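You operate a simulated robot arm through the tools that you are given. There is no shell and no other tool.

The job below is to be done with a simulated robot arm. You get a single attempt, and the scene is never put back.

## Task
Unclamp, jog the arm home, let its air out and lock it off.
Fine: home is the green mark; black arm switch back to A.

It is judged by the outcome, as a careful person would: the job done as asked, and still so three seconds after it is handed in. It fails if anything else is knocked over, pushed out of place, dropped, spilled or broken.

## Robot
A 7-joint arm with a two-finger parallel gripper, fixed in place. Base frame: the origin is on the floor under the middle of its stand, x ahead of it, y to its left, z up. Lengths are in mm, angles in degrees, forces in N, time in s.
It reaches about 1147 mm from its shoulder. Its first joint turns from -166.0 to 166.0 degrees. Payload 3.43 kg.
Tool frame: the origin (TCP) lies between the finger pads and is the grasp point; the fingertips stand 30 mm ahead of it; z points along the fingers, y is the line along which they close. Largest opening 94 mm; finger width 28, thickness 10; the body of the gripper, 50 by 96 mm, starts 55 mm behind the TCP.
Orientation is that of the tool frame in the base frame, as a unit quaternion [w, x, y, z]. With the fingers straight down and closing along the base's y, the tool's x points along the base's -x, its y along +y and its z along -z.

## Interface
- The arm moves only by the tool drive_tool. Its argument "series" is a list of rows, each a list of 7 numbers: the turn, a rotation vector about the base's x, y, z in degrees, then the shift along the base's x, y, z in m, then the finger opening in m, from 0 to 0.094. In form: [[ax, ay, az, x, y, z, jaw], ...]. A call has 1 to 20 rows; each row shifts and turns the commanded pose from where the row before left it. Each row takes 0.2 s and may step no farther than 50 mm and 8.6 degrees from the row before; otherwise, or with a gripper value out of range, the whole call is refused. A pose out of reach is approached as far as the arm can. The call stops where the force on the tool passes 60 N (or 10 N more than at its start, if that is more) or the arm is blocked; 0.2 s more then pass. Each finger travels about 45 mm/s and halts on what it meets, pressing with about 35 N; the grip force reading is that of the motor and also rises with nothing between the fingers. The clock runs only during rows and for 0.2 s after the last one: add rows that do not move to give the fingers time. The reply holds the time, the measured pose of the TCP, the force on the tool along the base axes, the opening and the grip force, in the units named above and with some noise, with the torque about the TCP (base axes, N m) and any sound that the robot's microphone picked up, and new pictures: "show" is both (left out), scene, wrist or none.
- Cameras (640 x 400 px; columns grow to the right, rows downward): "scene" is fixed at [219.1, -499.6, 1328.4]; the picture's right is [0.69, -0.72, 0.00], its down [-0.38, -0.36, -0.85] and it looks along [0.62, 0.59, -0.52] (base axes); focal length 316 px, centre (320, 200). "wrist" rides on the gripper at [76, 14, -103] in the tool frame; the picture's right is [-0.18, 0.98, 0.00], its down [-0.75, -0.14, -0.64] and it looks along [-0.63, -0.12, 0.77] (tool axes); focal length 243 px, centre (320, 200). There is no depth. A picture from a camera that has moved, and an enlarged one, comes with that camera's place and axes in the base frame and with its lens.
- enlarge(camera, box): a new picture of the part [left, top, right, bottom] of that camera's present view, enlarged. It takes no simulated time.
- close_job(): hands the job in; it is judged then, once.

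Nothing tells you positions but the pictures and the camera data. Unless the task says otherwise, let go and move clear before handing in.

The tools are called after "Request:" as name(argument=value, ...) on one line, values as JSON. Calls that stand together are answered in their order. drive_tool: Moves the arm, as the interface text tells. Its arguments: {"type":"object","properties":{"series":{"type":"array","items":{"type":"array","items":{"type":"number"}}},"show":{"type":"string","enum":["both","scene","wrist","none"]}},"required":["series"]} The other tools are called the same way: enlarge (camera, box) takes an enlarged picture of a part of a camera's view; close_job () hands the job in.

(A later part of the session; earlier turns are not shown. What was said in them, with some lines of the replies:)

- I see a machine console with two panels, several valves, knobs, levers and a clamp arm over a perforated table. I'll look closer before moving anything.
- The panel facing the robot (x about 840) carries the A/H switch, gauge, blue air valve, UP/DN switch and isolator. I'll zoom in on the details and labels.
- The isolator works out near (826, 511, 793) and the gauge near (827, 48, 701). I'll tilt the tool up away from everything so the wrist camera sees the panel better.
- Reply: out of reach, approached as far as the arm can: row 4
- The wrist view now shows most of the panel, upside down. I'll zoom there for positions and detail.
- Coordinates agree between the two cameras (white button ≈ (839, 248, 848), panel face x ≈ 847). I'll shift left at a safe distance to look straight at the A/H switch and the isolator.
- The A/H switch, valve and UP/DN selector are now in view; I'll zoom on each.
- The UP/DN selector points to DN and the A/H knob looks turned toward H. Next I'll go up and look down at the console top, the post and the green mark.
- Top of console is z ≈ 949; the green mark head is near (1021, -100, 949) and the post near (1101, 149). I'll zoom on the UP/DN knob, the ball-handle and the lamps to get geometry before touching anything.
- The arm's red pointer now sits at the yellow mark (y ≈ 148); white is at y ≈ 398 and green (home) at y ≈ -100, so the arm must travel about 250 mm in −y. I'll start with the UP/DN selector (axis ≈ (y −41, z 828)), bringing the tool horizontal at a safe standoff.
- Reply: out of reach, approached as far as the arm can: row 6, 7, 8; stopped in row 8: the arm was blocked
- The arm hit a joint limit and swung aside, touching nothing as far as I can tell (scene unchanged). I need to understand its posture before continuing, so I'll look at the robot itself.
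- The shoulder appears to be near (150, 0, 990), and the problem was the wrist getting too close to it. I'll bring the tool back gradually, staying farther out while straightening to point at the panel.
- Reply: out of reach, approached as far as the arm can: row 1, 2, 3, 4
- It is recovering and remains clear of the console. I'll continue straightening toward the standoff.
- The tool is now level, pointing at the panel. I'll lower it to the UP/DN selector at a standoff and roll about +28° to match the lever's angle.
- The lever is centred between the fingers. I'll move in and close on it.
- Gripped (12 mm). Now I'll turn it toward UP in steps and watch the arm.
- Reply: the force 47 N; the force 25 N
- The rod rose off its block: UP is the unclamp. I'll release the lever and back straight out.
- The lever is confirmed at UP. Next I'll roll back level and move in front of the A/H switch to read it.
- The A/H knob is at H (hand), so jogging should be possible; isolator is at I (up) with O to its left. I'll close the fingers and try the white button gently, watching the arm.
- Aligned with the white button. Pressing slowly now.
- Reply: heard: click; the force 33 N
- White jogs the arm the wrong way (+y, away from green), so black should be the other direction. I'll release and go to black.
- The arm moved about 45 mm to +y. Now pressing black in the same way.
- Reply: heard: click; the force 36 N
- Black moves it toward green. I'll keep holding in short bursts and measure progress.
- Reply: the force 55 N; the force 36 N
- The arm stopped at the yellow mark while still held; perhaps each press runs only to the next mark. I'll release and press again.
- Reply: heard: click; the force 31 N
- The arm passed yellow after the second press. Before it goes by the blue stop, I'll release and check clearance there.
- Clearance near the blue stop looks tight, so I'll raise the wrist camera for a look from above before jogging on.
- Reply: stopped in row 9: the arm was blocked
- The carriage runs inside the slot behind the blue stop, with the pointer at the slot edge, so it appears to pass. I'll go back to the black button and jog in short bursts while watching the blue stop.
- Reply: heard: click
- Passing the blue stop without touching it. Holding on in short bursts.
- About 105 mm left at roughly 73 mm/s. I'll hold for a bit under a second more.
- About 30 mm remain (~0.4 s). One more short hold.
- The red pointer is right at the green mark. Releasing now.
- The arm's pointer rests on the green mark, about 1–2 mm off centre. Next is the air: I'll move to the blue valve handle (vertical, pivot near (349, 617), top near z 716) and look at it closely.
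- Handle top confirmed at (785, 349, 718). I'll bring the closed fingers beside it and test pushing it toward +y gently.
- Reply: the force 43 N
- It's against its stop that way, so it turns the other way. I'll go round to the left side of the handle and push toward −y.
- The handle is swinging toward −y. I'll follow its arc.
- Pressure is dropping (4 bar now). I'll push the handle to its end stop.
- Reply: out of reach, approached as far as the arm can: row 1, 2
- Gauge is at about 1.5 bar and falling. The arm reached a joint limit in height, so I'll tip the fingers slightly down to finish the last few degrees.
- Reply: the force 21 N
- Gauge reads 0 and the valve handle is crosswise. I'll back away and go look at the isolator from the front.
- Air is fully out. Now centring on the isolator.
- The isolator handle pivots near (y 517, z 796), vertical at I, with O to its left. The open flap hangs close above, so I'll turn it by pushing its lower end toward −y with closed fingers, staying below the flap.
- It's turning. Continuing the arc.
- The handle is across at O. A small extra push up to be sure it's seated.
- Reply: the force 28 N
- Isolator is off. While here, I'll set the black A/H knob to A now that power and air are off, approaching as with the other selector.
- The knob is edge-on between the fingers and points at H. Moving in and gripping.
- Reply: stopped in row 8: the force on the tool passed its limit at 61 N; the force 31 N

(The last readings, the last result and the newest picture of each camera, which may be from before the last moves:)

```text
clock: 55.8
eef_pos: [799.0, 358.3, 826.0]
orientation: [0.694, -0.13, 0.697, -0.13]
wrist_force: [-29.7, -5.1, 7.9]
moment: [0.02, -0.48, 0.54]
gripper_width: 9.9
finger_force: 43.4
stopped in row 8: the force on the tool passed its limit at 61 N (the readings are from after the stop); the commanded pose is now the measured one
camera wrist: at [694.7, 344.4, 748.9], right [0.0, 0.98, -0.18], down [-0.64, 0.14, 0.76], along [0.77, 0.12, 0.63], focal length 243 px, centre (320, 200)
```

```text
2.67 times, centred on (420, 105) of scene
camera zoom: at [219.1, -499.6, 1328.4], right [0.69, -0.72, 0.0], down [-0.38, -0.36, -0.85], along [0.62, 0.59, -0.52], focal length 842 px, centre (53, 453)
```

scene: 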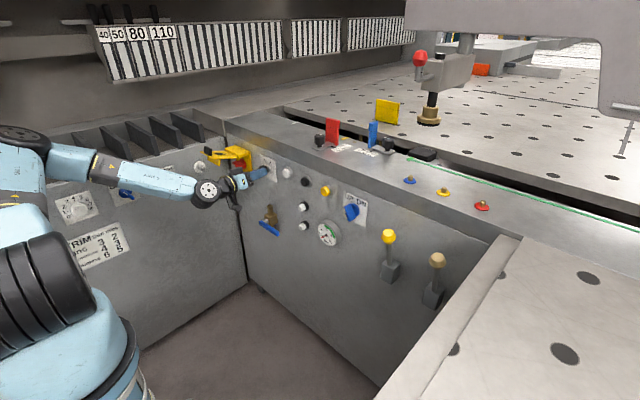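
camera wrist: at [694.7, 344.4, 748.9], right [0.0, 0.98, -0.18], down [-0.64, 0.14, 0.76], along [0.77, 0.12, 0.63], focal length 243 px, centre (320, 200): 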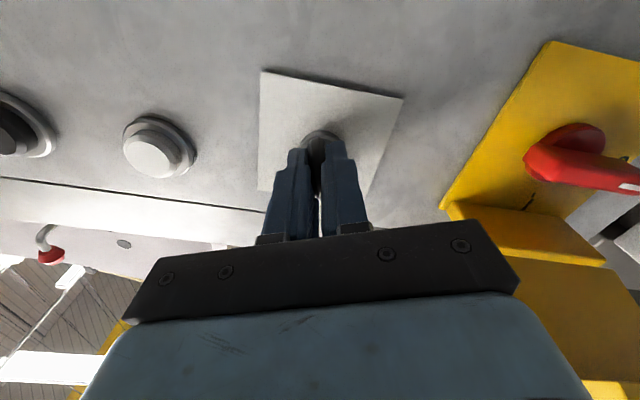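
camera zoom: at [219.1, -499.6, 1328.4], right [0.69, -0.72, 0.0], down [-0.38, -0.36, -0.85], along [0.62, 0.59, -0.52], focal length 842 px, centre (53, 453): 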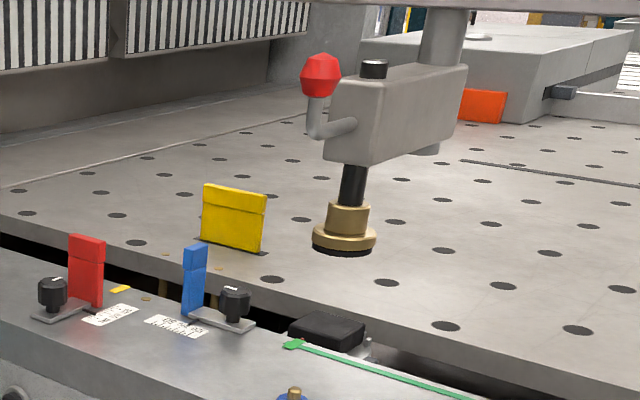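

Request:
enlarge(camera="wrist", box=[240, 60, 420, 250])

Request:
enlarge(camera="scene", box=[230, 145, 300, 195])

```text
2.11 times, centred on (330, 155) of wrist
camera zoom: at [694.7, 344.4, 748.9], right [0.0, 0.98, -0.18], down [-0.64, 0.14, 0.76], along [0.77, 0.12, 0.63], focal length 511 px, centre (299, 295)
```

zoom: 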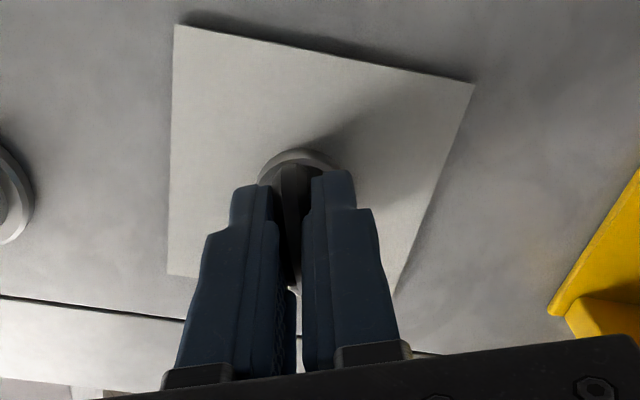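

```text
8.00 times, centred on (265, 170) of scene
camera zoom: at [219.1, -499.6, 1328.4], right [0.69, -0.72, 0.0], down [-0.38, -0.36, -0.85], along [0.62, 0.59, -0.52], focal length 2525 px, centre (760, 440)
```

zoom: 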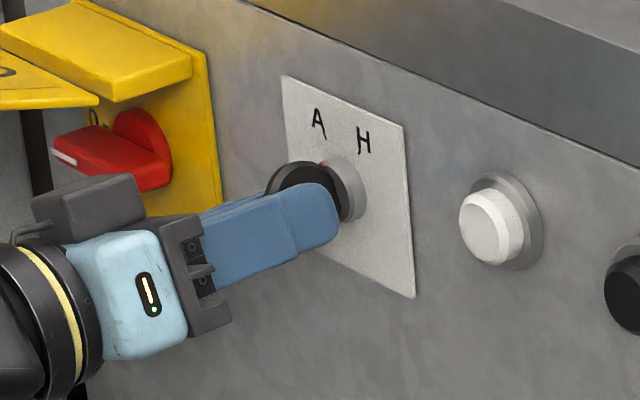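

It seems to have turned; I'll release, back off and check it.

Request:
drive_tool(series=[[0, 0, 0, 0, 0, 0, 0.03], [0, 0, 0, 0, 0, 0, 0.06], [0, 0, 0, 0, 0, 0, 0.06], [0, 0, 0, -0.025, 0, 0, 0.06], [0, 0, 0, -0.025, 0, 0, 0.06], [0, 0, 0, -0.02, 0, 0, 0.06], [0, 0, 0, 0, 0, 0, 0.06]], show="wrist")

Request:
enlarge(camera="wrist", box=[260, 60, 380, 190])

Request:
enlarge(camera="scene", box=[250, 155, 290, 185])

```text
clock: 57.4
eef_pos: [731.7, 355.9, 827.2]
orientation: [0.693, -0.129, 0.697, -0.131]
wrist_force: [0.2, 0.2, 0.5]
moment: [-0.02, -0.01, 0.03]
gripper_width: 59.8
finger_force: 0.1
camera wrist: at [627.8, 342.6, 749.5], right [0.0, 0.98, -0.18], down [-0.64, 0.14, 0.76], along [0.77, 0.12, 0.63], focal length 243 px, centre (320, 200)
```

wrist: 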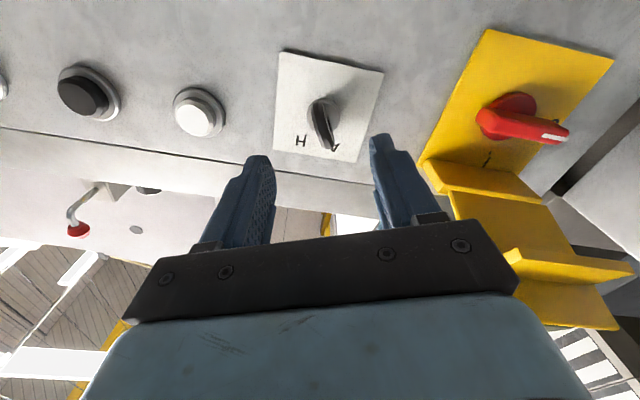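

```text
3.08 times, centred on (320, 125) of wrist
camera zoom: at [627.8, 342.6, 749.5], right [0.0, 0.98, -0.18], down [-0.64, 0.14, 0.76], along [0.77, 0.12, 0.63], focal length 746 px, centre (320, 431)
```

zoom: 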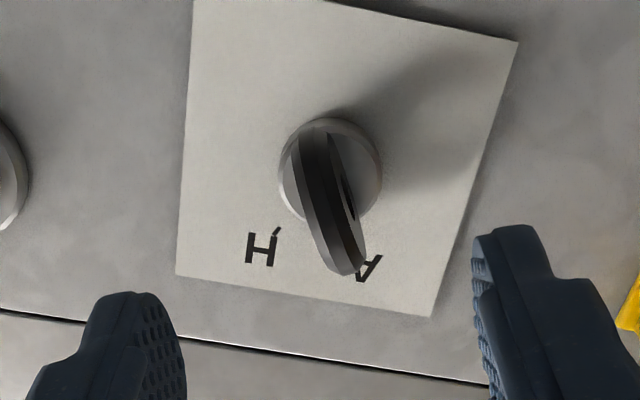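

```text
13.33 times, centred on (270, 170) of scene
camera zoom: at [219.1, -499.6, 1328.4], right [0.69, -0.72, 0.0], down [-0.38, -0.36, -0.85], along [0.62, 0.59, -0.52], focal length 4209 px, centre (987, 600)
```

zoom: 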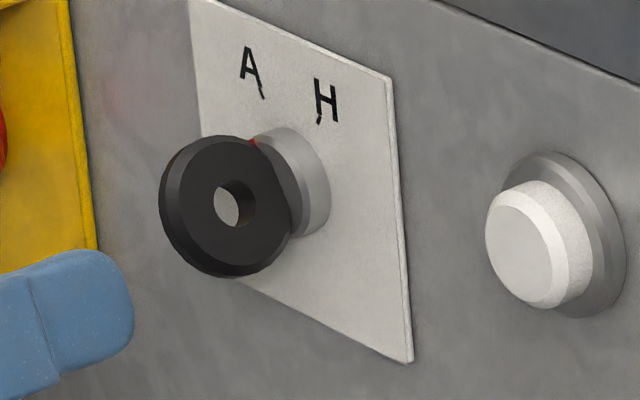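

The black switch now points to A. Next I'll close the lock flap: first go in front of and above it, fingers open to straddle its black tab.

Request:
drive_tool(series=[[5.4, 0, 0, -0.04, 0.03, 0.01, 0.062], [5.4, 0, 0, -0.04, 0.03, 0.015, 0.062], [5.4, 0, 0, -0.01, 0.04, 0.02, 0.062], [5.3, 0, 0, 0, 0.035, 0.02, 0.062], [0, 0, 0, 0, 0.035, 0.015, 0.062], [0, 0, 0, 0, 0, 0, 0.062]])

Request:
enlarge(camera="scene", box=[190, 125, 270, 190])

Request:
enlarge(camera="wrist", box=[220, 60, 420, 240])

```text
refused: row 1 steps farther than a row can; nothing moved
```

```text
6.15 times, centred on (230, 158) of scene
camera zoom: at [219.1, -499.6, 1328.4], right [0.69, -0.72, 0.0], down [-0.38, -0.36, -0.85], along [0.62, 0.59, -0.52], focal length 1943 px, centre (874, 462)
```

zoom: 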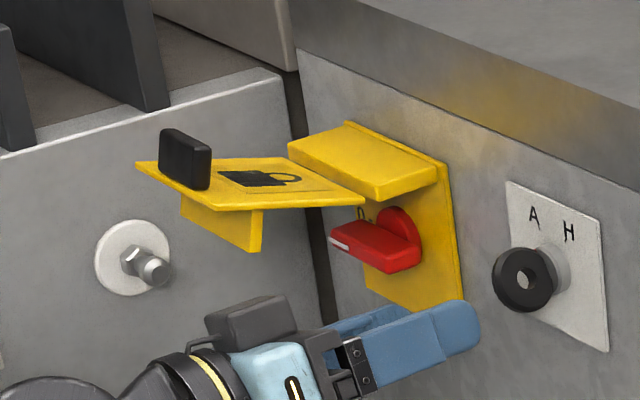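

```text
2.22 times, centred on (320, 150) of wrist
camera zoom: at [627.8, 342.6, 749.5], right [0.0, 0.98, -0.18], down [-0.64, 0.14, 0.76], along [0.77, 0.12, 0.63], focal length 539 px, centre (320, 311)
```

zoom: 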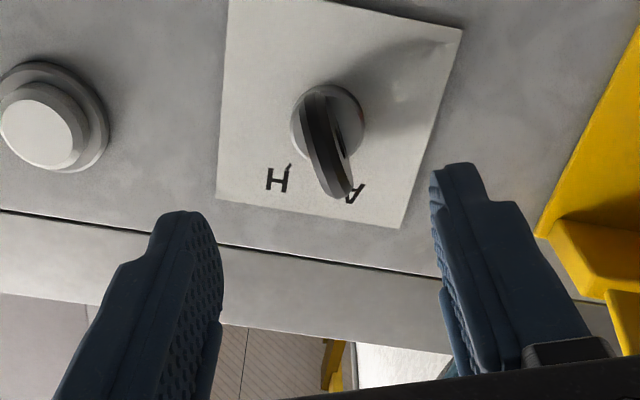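

Row step was slightly over 50 mm; repeating with smaller steps.

Request:
drive_tool(series=[[5.4, 0, 0, -0.035, 0.025, 0.01, 0.062], [5.4, 0, 0, -0.035, 0.025, 0.015, 0.062], [5.4, 0, 0, -0.02, 0.035, 0.018, 0.062], [5.3, 0, 0, 0, 0.04, 0.02, 0.062], [0, 0, 0, 0, 0.045, 0.015, 0.062], [0, 0, 0, 0, 0, 0, 0.062]])

Request:
enlarge(camera="scene", box=[160, 115, 270, 190])

Request:
enlarge(camera="wrist", box=[220, 60, 420, 240])

```text
clock: 58.8
eef_pos: [640.9, 529.0, 906.7]
orientation: [0.705, 0.003, 0.709, 0.001]
wrist_force: [0.1, -0.1, 0.5]
moment: [-0.01, 0.0, -0.01]
gripper_width: 62.2
finger_force: 0.0
camera wrist: at [537.6, 543.1, 828.7], right [0.0, 0.98, 0.19], down [-0.64, -0.14, 0.76], along [0.77, -0.12, 0.63], focal length 243 px, centre (320, 200)
```

scene: 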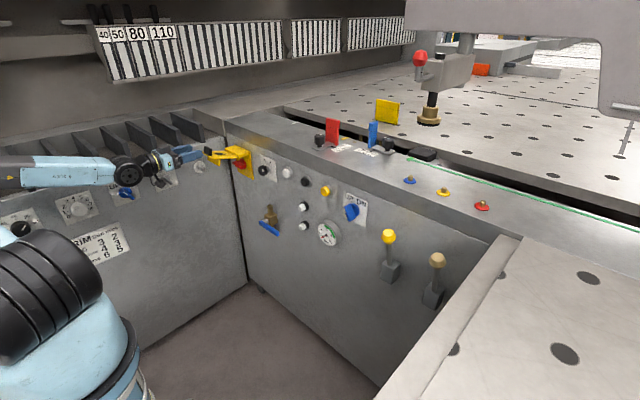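
wrist: 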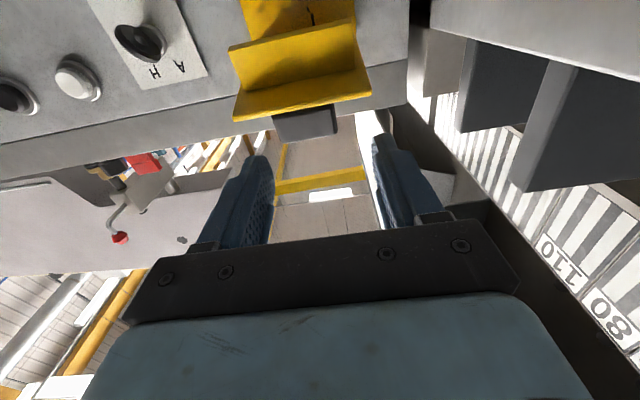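

```text
5.33 times, centred on (215, 152) of scene
camera zoom: at [219.1, -499.6, 1328.4], right [0.69, -0.72, 0.0], down [-0.38, -0.36, -0.85], along [0.62, 0.59, -0.52], focal length 1684 px, centre (880, 453)
```

zoom: 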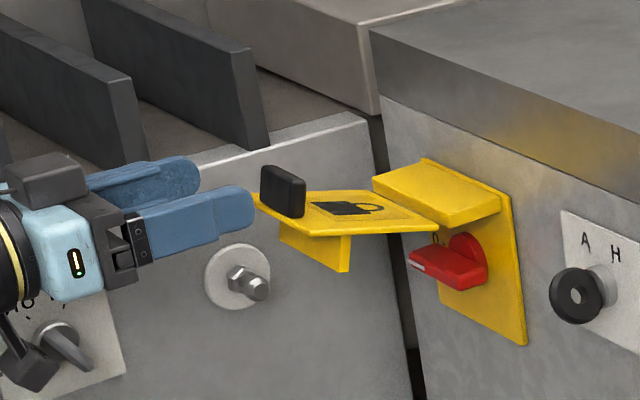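

```text
2.22 times, centred on (320, 150) of wrist
camera zoom: at [537.6, 543.1, 828.7], right [0.0, 0.98, 0.19], down [-0.64, -0.14, 0.76], along [0.77, -0.12, 0.63], focal length 539 px, centre (320, 311)
```

zoom: 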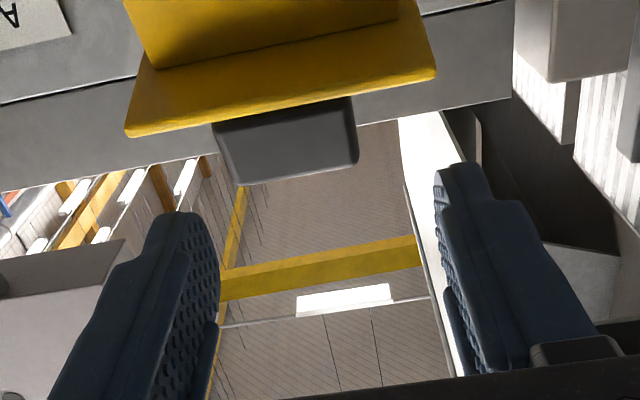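

Flap outer edge is at x ≈ 708, y 470–569, z ≈ 877, tab centred at y ≈ 519. I'll centre on it and slide the fingers over the flap with the tab between them.

Request:
drive_tool(series=[[0, 0, 0, 0, -0.01, 0, 0.062], [0, 0, 0, 0.03, 0, 0, 0.062], [0, 0, 0, 0.03, 0, 0, 0.062], [0, 0, 0, 0, 0, -0.008, 0.062], [0, 0, 0, 0, 0, 0, 0.062]])

Request:
enlarge(camera="scene", box=[180, 125, 270, 190])

Request:
enlarge(camera="wrist", box=[220, 60, 420, 240])

```text
clock: 60.0
eef_pos: [699.6, 520.0, 895.8]
orientation: [0.705, 0.003, 0.71, 0.001]
wrist_force: [0.6, 1.2, 0.8]
moment: [0.01, 0.0, -0.01]
gripper_width: 62.4
finger_force: 0.1
camera wrist: at [595.8, 534.2, 818.8], right [0.0, 0.98, 0.19], down [-0.64, -0.14, 0.76], along [0.77, -0.12, 0.63], focal length 243 px, centre (320, 200)
```

scene: 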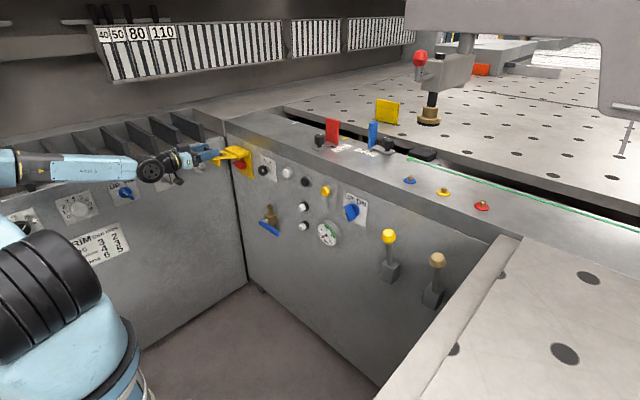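
wrist: 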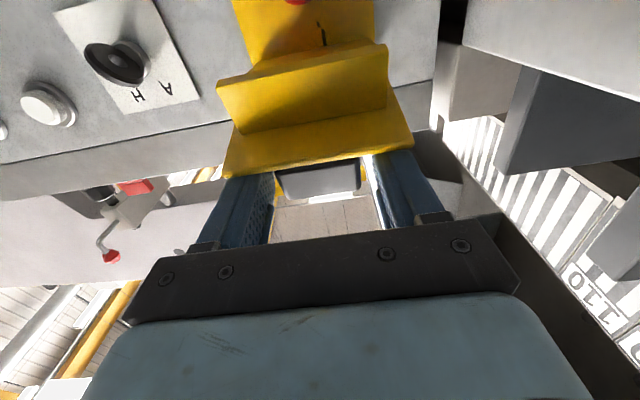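

```text
6.15 times, centred on (225, 158) of scene
camera zoom: at [219.1, -499.6, 1328.4], right [0.69, -0.72, 0.0], down [-0.38, -0.36, -0.85], along [0.62, 0.59, -0.52], focal length 1943 px, centre (905, 462)
```

zoom: 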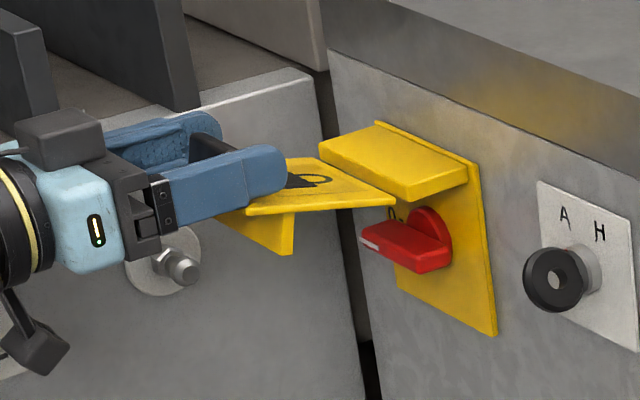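

```text
2.22 times, centred on (320, 150) of wrist
camera zoom: at [595.8, 534.2, 818.8], right [0.0, 0.98, 0.19], down [-0.64, -0.14, 0.76], along [0.77, -0.12, 0.63], focal length 539 px, centre (320, 311)
```

zoom: 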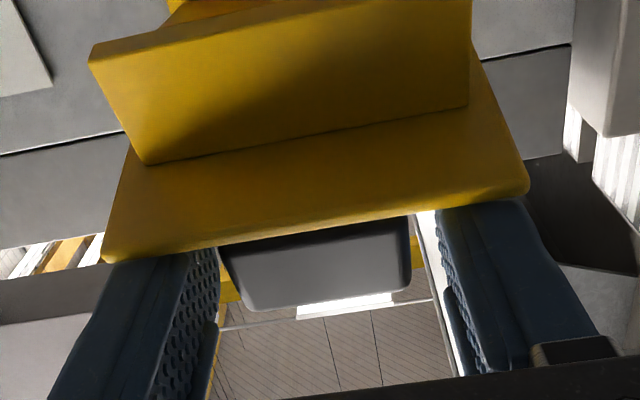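

The fingers straddle the tab over the flap. Pressing down along the flap's swing.

Request:
drive_tool(series=[[0, 0, 0, 0, 0, -0.012, 0.062], [0, 0, 0, 0.003, 0, -0.013, 0.062], [0, 0, 0, 0.004, 0, -0.016, 0.062], [0, 0, 0, 0.007, 0, -0.018, 0.062]])

Request:
enlarge(camera="scene", box=[180, 125, 270, 190])

```text
clock: 61.0
eef_pos: [713.1, 521.2, 837.3]
orientation: [0.705, 0.002, 0.709, 0.001]
wrist_force: [-0.1, 1.0, 0.0]
moment: [0.03, 0.02, 0.03]
gripper_width: 62.2
finger_force: 0.0
camera wrist: at [609.6, 535.3, 759.9], right [0.0, 0.98, 0.19], down [-0.64, -0.14, 0.76], along [0.77, -0.12, 0.63], focal length 243 px, centre (320, 200)
```

scene: 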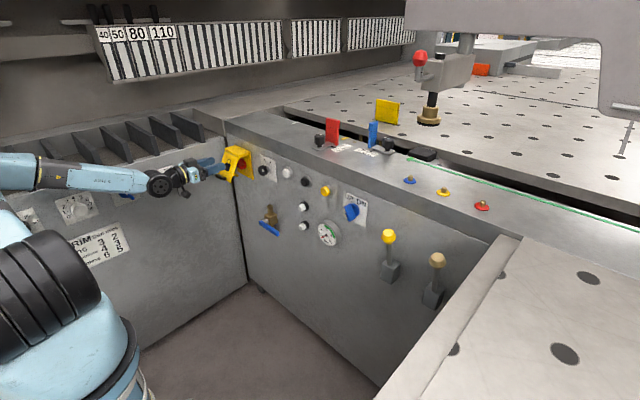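
wrist: 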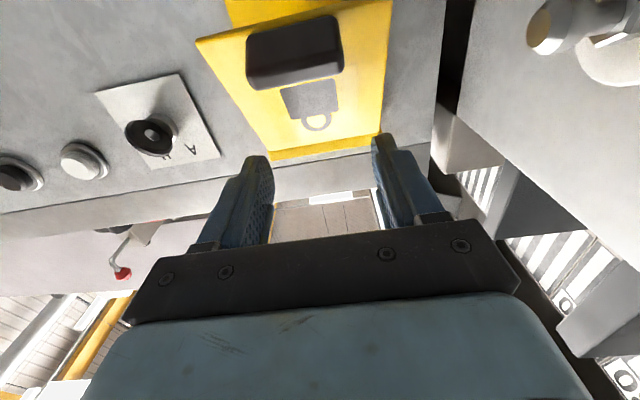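

```text
6.15 times, centred on (225, 158) of scene
camera zoom: at [219.1, -499.6, 1328.4], right [0.69, -0.72, 0.0], down [-0.38, -0.36, -0.85], along [0.62, 0.59, -0.52], focal length 1943 px, centre (905, 462)
```

zoom: 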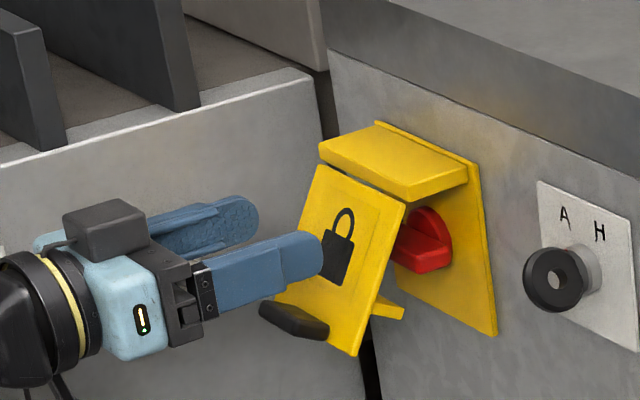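

The flap swung down most of the way. Now I'll push its face in toward the panel.

Request:
drive_tool(series=[[0, 0, 0, 0, 0, -0.022, 0.062], [0, 0, 0, 0.008, 0, -0.022, 0.062], [0, 0, 0, 0.015, 0, 0, 0.062], [0, 0, 0, 0.015, 0, 0, 0.062], [0, 0, 0, 0.01, 0, 0, 0.062]])

Request:
enlarge(camera="scene", box=[180, 125, 270, 190])

```text
clock: 62.2
eef_pos: [760.5, 519.1, 792.5]
orientation: [0.705, 0.002, 0.709, 0.002]
wrist_force: [0.6, 0.7, 0.1]
moment: [-0.02, 0.01, -0.02]
gripper_width: 62.0
finger_force: 0.1
camera wrist: at [656.8, 533.5, 715.1], right [0.0, 0.98, 0.19], down [-0.64, -0.14, 0.76], along [0.77, -0.12, 0.63], focal length 243 px, centre (320, 200)
```

scene: 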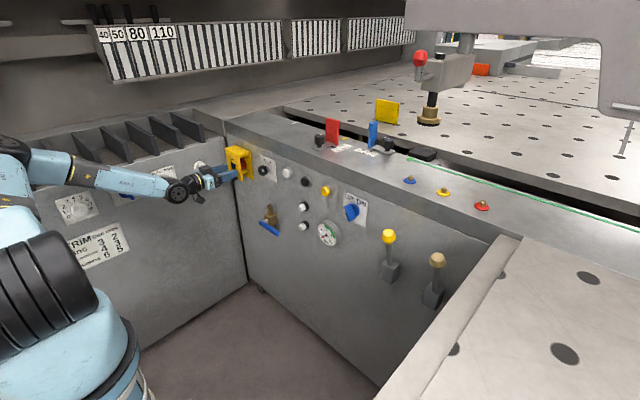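
wrist: 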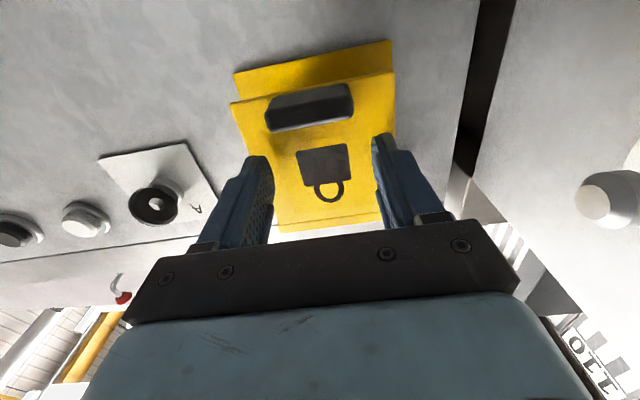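

```text
6.15 times, centred on (225, 158) of scene
camera zoom: at [219.1, -499.6, 1328.4], right [0.69, -0.72, 0.0], down [-0.38, -0.36, -0.85], along [0.62, 0.59, -0.52], focal length 1943 px, centre (905, 462)
```

zoom: 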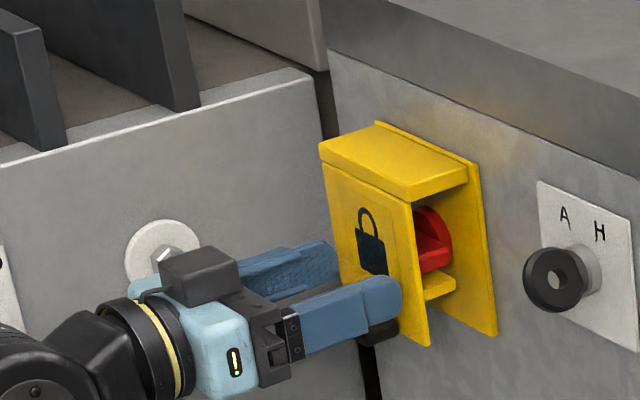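

Nearly shut. I'll press a little more until it stops.

Request:
drive_tool(series=[[0, 0, 0, 0.004, 0, 0, 0.062], [0, 0, 0, 0.003, 0, 0, 0.062], [0, 0, 0, 0.003, 0, 0, 0.062]])

Request:
enlarge(camera="scene", box=[180, 125, 270, 190])

```text
clock: 63.0
eef_pos: [768.3, 520.8, 792.7]
orientation: [0.705, 0.002, 0.709, 0.001]
wrist_force: [-48.8, -12.3, -1.1]
moment: [0.31, -0.61, 0.02]
gripper_width: 61.3
finger_force: 0.0
camera wrist: at [664.4, 533.7, 715.2], right [0.0, 0.98, 0.19], down [-0.64, -0.14, 0.76], along [0.77, -0.12, 0.63], focal length 243 px, centre (320, 200)
```

scene: 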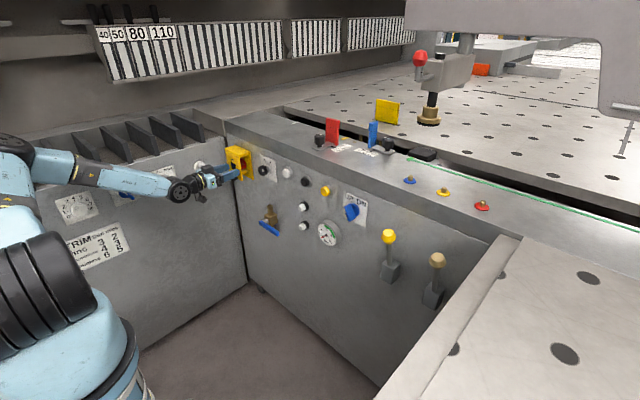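
wrist: 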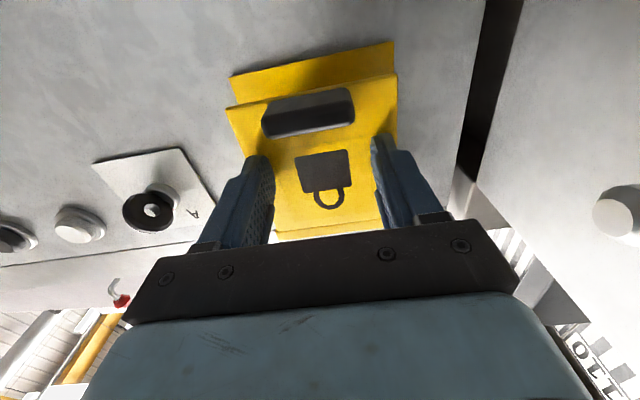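

```text
6.15 times, centred on (225, 158) of scene
camera zoom: at [219.1, -499.6, 1328.4], right [0.69, -0.72, 0.0], down [-0.38, -0.36, -0.85], along [0.62, 0.59, -0.52], focal length 1943 px, centre (905, 462)
```

zoom: 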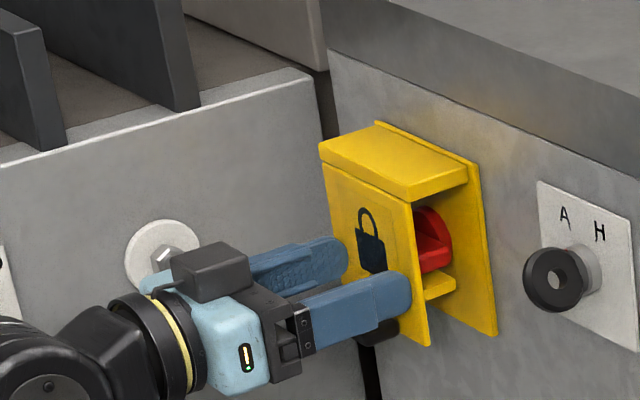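

The flap is hard against its stop (49 N). Backing straight out and checking everything stays put.

Request:
drive_tool(series=[[0, 0, 0, -0.02, 0, 0, 0.062], [0, 0, 0, -0.04, 0, 0, 0.062], [0, 0, 0, -0.04, 0, 0, 0.062], [0, 0, 0, -0.02, -0.03, 0.02, 0.062], [0, 0, 0, 0, -0.04, 0.02, 0.062], [0, 0, 0, 0, -0.04, 0.02, 0.062], [0, 0, 0, 0, -0.04, 0.02, 0.062], [0, 0, 0, 0, 0, 0, 0.062], [0, 0, 0, 0, 0, 0, 0.062]])

Request:
enlarge(camera="scene", box=[180, 125, 290, 200])

Request:
enlarge(camera="scene", box=[240, 140, 400, 260])

Request:
enlarge(camera="scene", box=[310, 30, 470, 190])

Request:
enlarge(camera="scene", box=[400, 145, 430, 165])

Request:
enlarge(camera="scene", box=[250, 155, 290, 185])

```text
clock: 65.0
eef_pos: [649.1, 367.4, 873.7]
orientation: [0.705, 0.002, 0.709, 0.001]
wrist_force: [0.3, 0.1, 0.1]
moment: [-0.03, 0.0, -0.01]
gripper_width: 62.3
finger_force: 0.1
camera wrist: at [544.1, 382.6, 796.7], right [0.0, 0.98, 0.19], down [-0.64, -0.14, 0.76], along [0.77, -0.12, 0.63], focal length 243 px, centre (320, 200)
```

scene: 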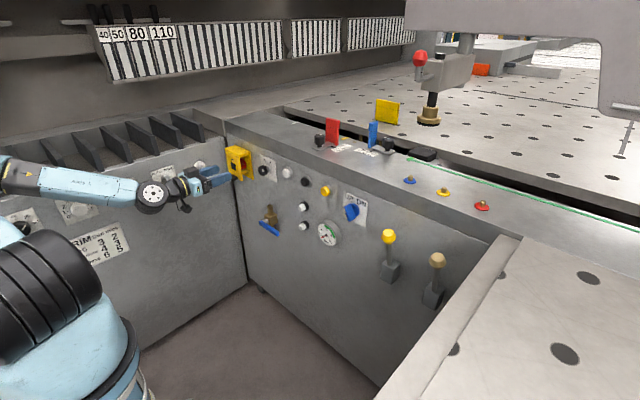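
wrist: 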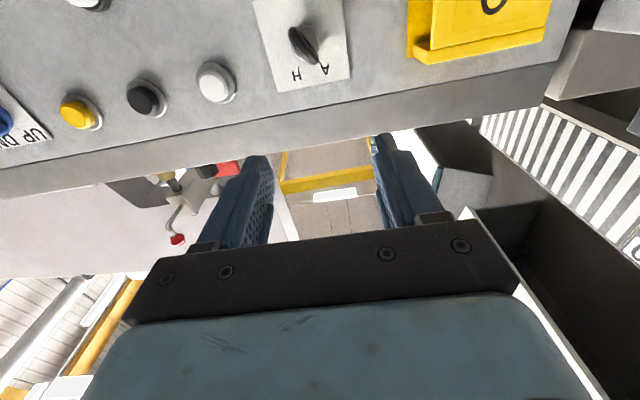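

```text
5.33 times, centred on (235, 162) of scene
camera zoom: at [219.1, -499.6, 1328.4], right [0.69, -0.72, 0.0], down [-0.38, -0.36, -0.85], along [0.62, 0.59, -0.52], focal length 1684 px, centre (773, 400)
```

zoom: 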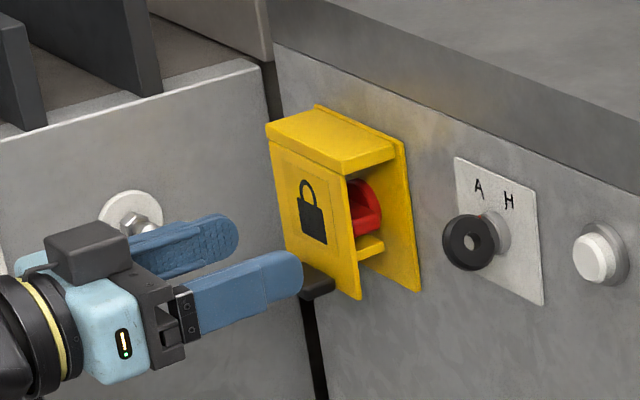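

```text
3.33 times, centred on (320, 200) of scene
camera zoom: at [219.1, -499.6, 1328.4], right [0.69, -0.72, 0.0], down [-0.38, -0.36, -0.85], along [0.62, 0.59, -0.52], focal length 1052 px, centre (320, 200)
```

zoom: 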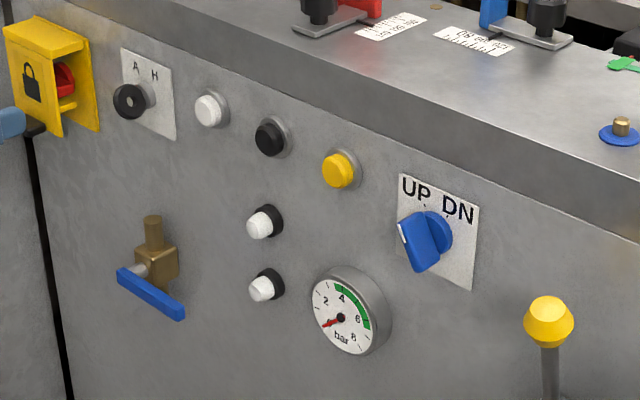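

```text
2.50 times, centred on (390, 110) of scene
camera zoom: at [219.1, -499.6, 1328.4], right [0.69, -0.72, 0.0], down [-0.38, -0.36, -0.85], along [0.62, 0.59, -0.52], focal length 789 px, centre (145, 425)
```

zoom: 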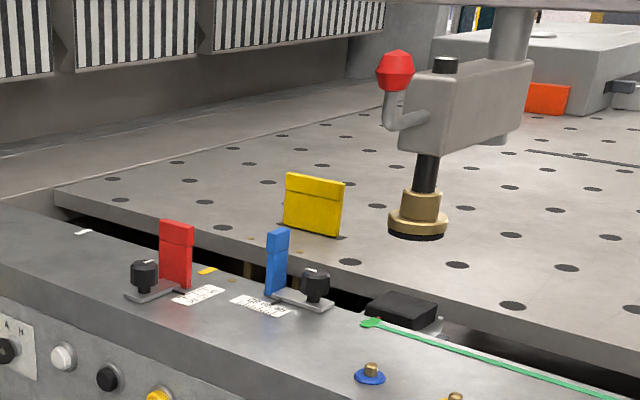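

```text
16.00 times, centred on (415, 155) of scene
camera zoom: at [219.1, -499.6, 1328.4], right [0.69, -0.72, 0.0], down [-0.38, -0.36, -0.85], along [0.62, 0.59, -0.52], focal length 5051 px, centre (-1200, 920)
```

zoom: 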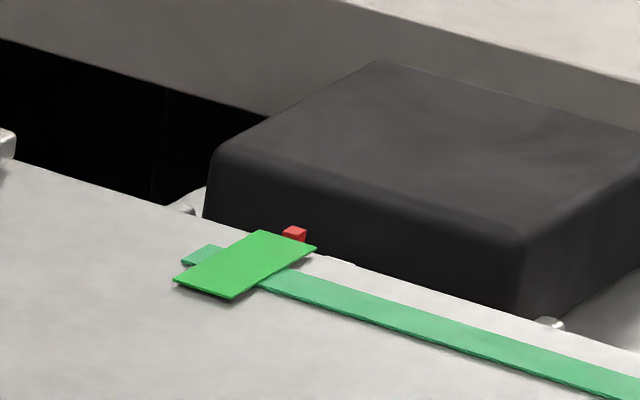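

```text
13.33 times, centred on (270, 170) of scene
camera zoom: at [219.1, -499.6, 1328.4], right [0.69, -0.72, 0.0], down [-0.38, -0.36, -0.85], along [0.62, 0.59, -0.52], focal length 4209 px, centre (987, 600)
```

zoom: 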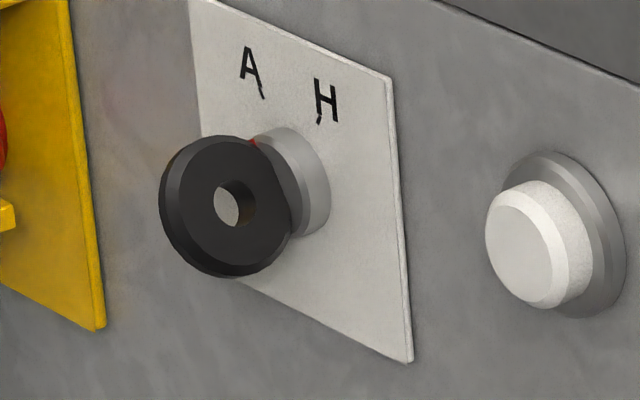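

Everything holds: pointer on green, gauge 0, UP, flap shut. One closer check of the A/H knob's final angle and the flap.

Request:
enlarge(camera="wrist", box=[250, 0, 360, 100])

Request:
enlarge(camera="wrist", box=[390, 0, 600, 90])

```text
4.00 times, centred on (305, 50) of wrist
camera zoom: at [544.1, 382.6, 796.7], right [0.0, 0.98, 0.19], down [-0.64, -0.14, 0.76], along [0.77, -0.12, 0.63], focal length 970 px, centre (380, 800)
```

zoom: 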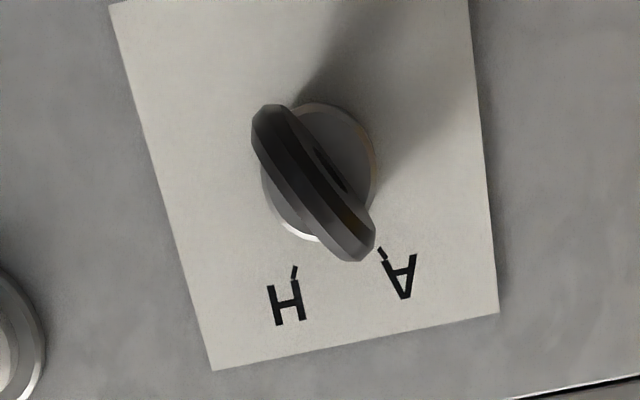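

```text
3.05 times, centred on (495, 45) of wrist
camera zoom: at [544.1, 382.6, 796.7], right [0.0, 0.98, 0.19], down [-0.64, -0.14, 0.76], along [0.77, -0.12, 0.63], focal length 739 px, centre (-213, 672)
```

zoom: 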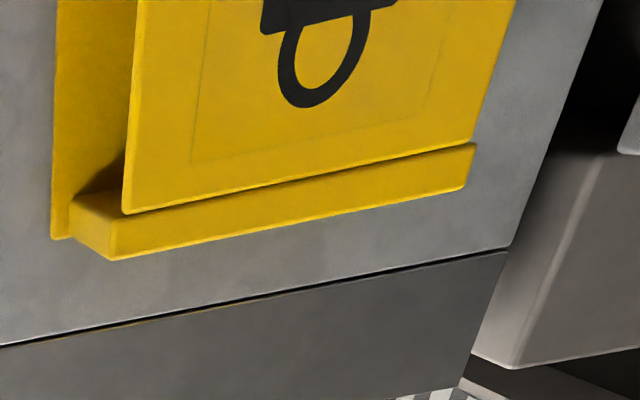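

The black knob points squarely at the A tick. The clamp is at UP, the arm sits on the green mark, the gauge reads 0, and the isolator is at O with the flap shut. The gripper is clear, so I'm handing in.

Request:
close_job()

```text
The job is handed in.
```

The job is done and handed in: the machine is unclamped, homed, vented and locked off. I checked each item on camera before handing in.

- **Unclamp:** the blue UP/DN switch is at UP and the foot is raised clear of its block.
- **Home:** I jogged the arm with the black button. Its red pointer sits on the green mark, within about 2 mm of centre.
- **Air:** the blue valve is turned crosswise and the gauge reads 0 bar.
- **Lock-off:** the red isolator is at O and the yellow flap is closed over it. The flap stayed shut after I let go. I heard no latch click, and I saw no separate padlock to fit.
- **Arm switch:** the black switch is back at A. I turned it after the air and power were off so the arm could not move.

Finding the jog direction, I pressed the white button first, which moved the arm about 45 mm the wrong way before I reversed it. Early on, my own arm hit a joint limit and swung aside. I saw no sign that it touched anything, and the red, blue and yellow stops are where they were.
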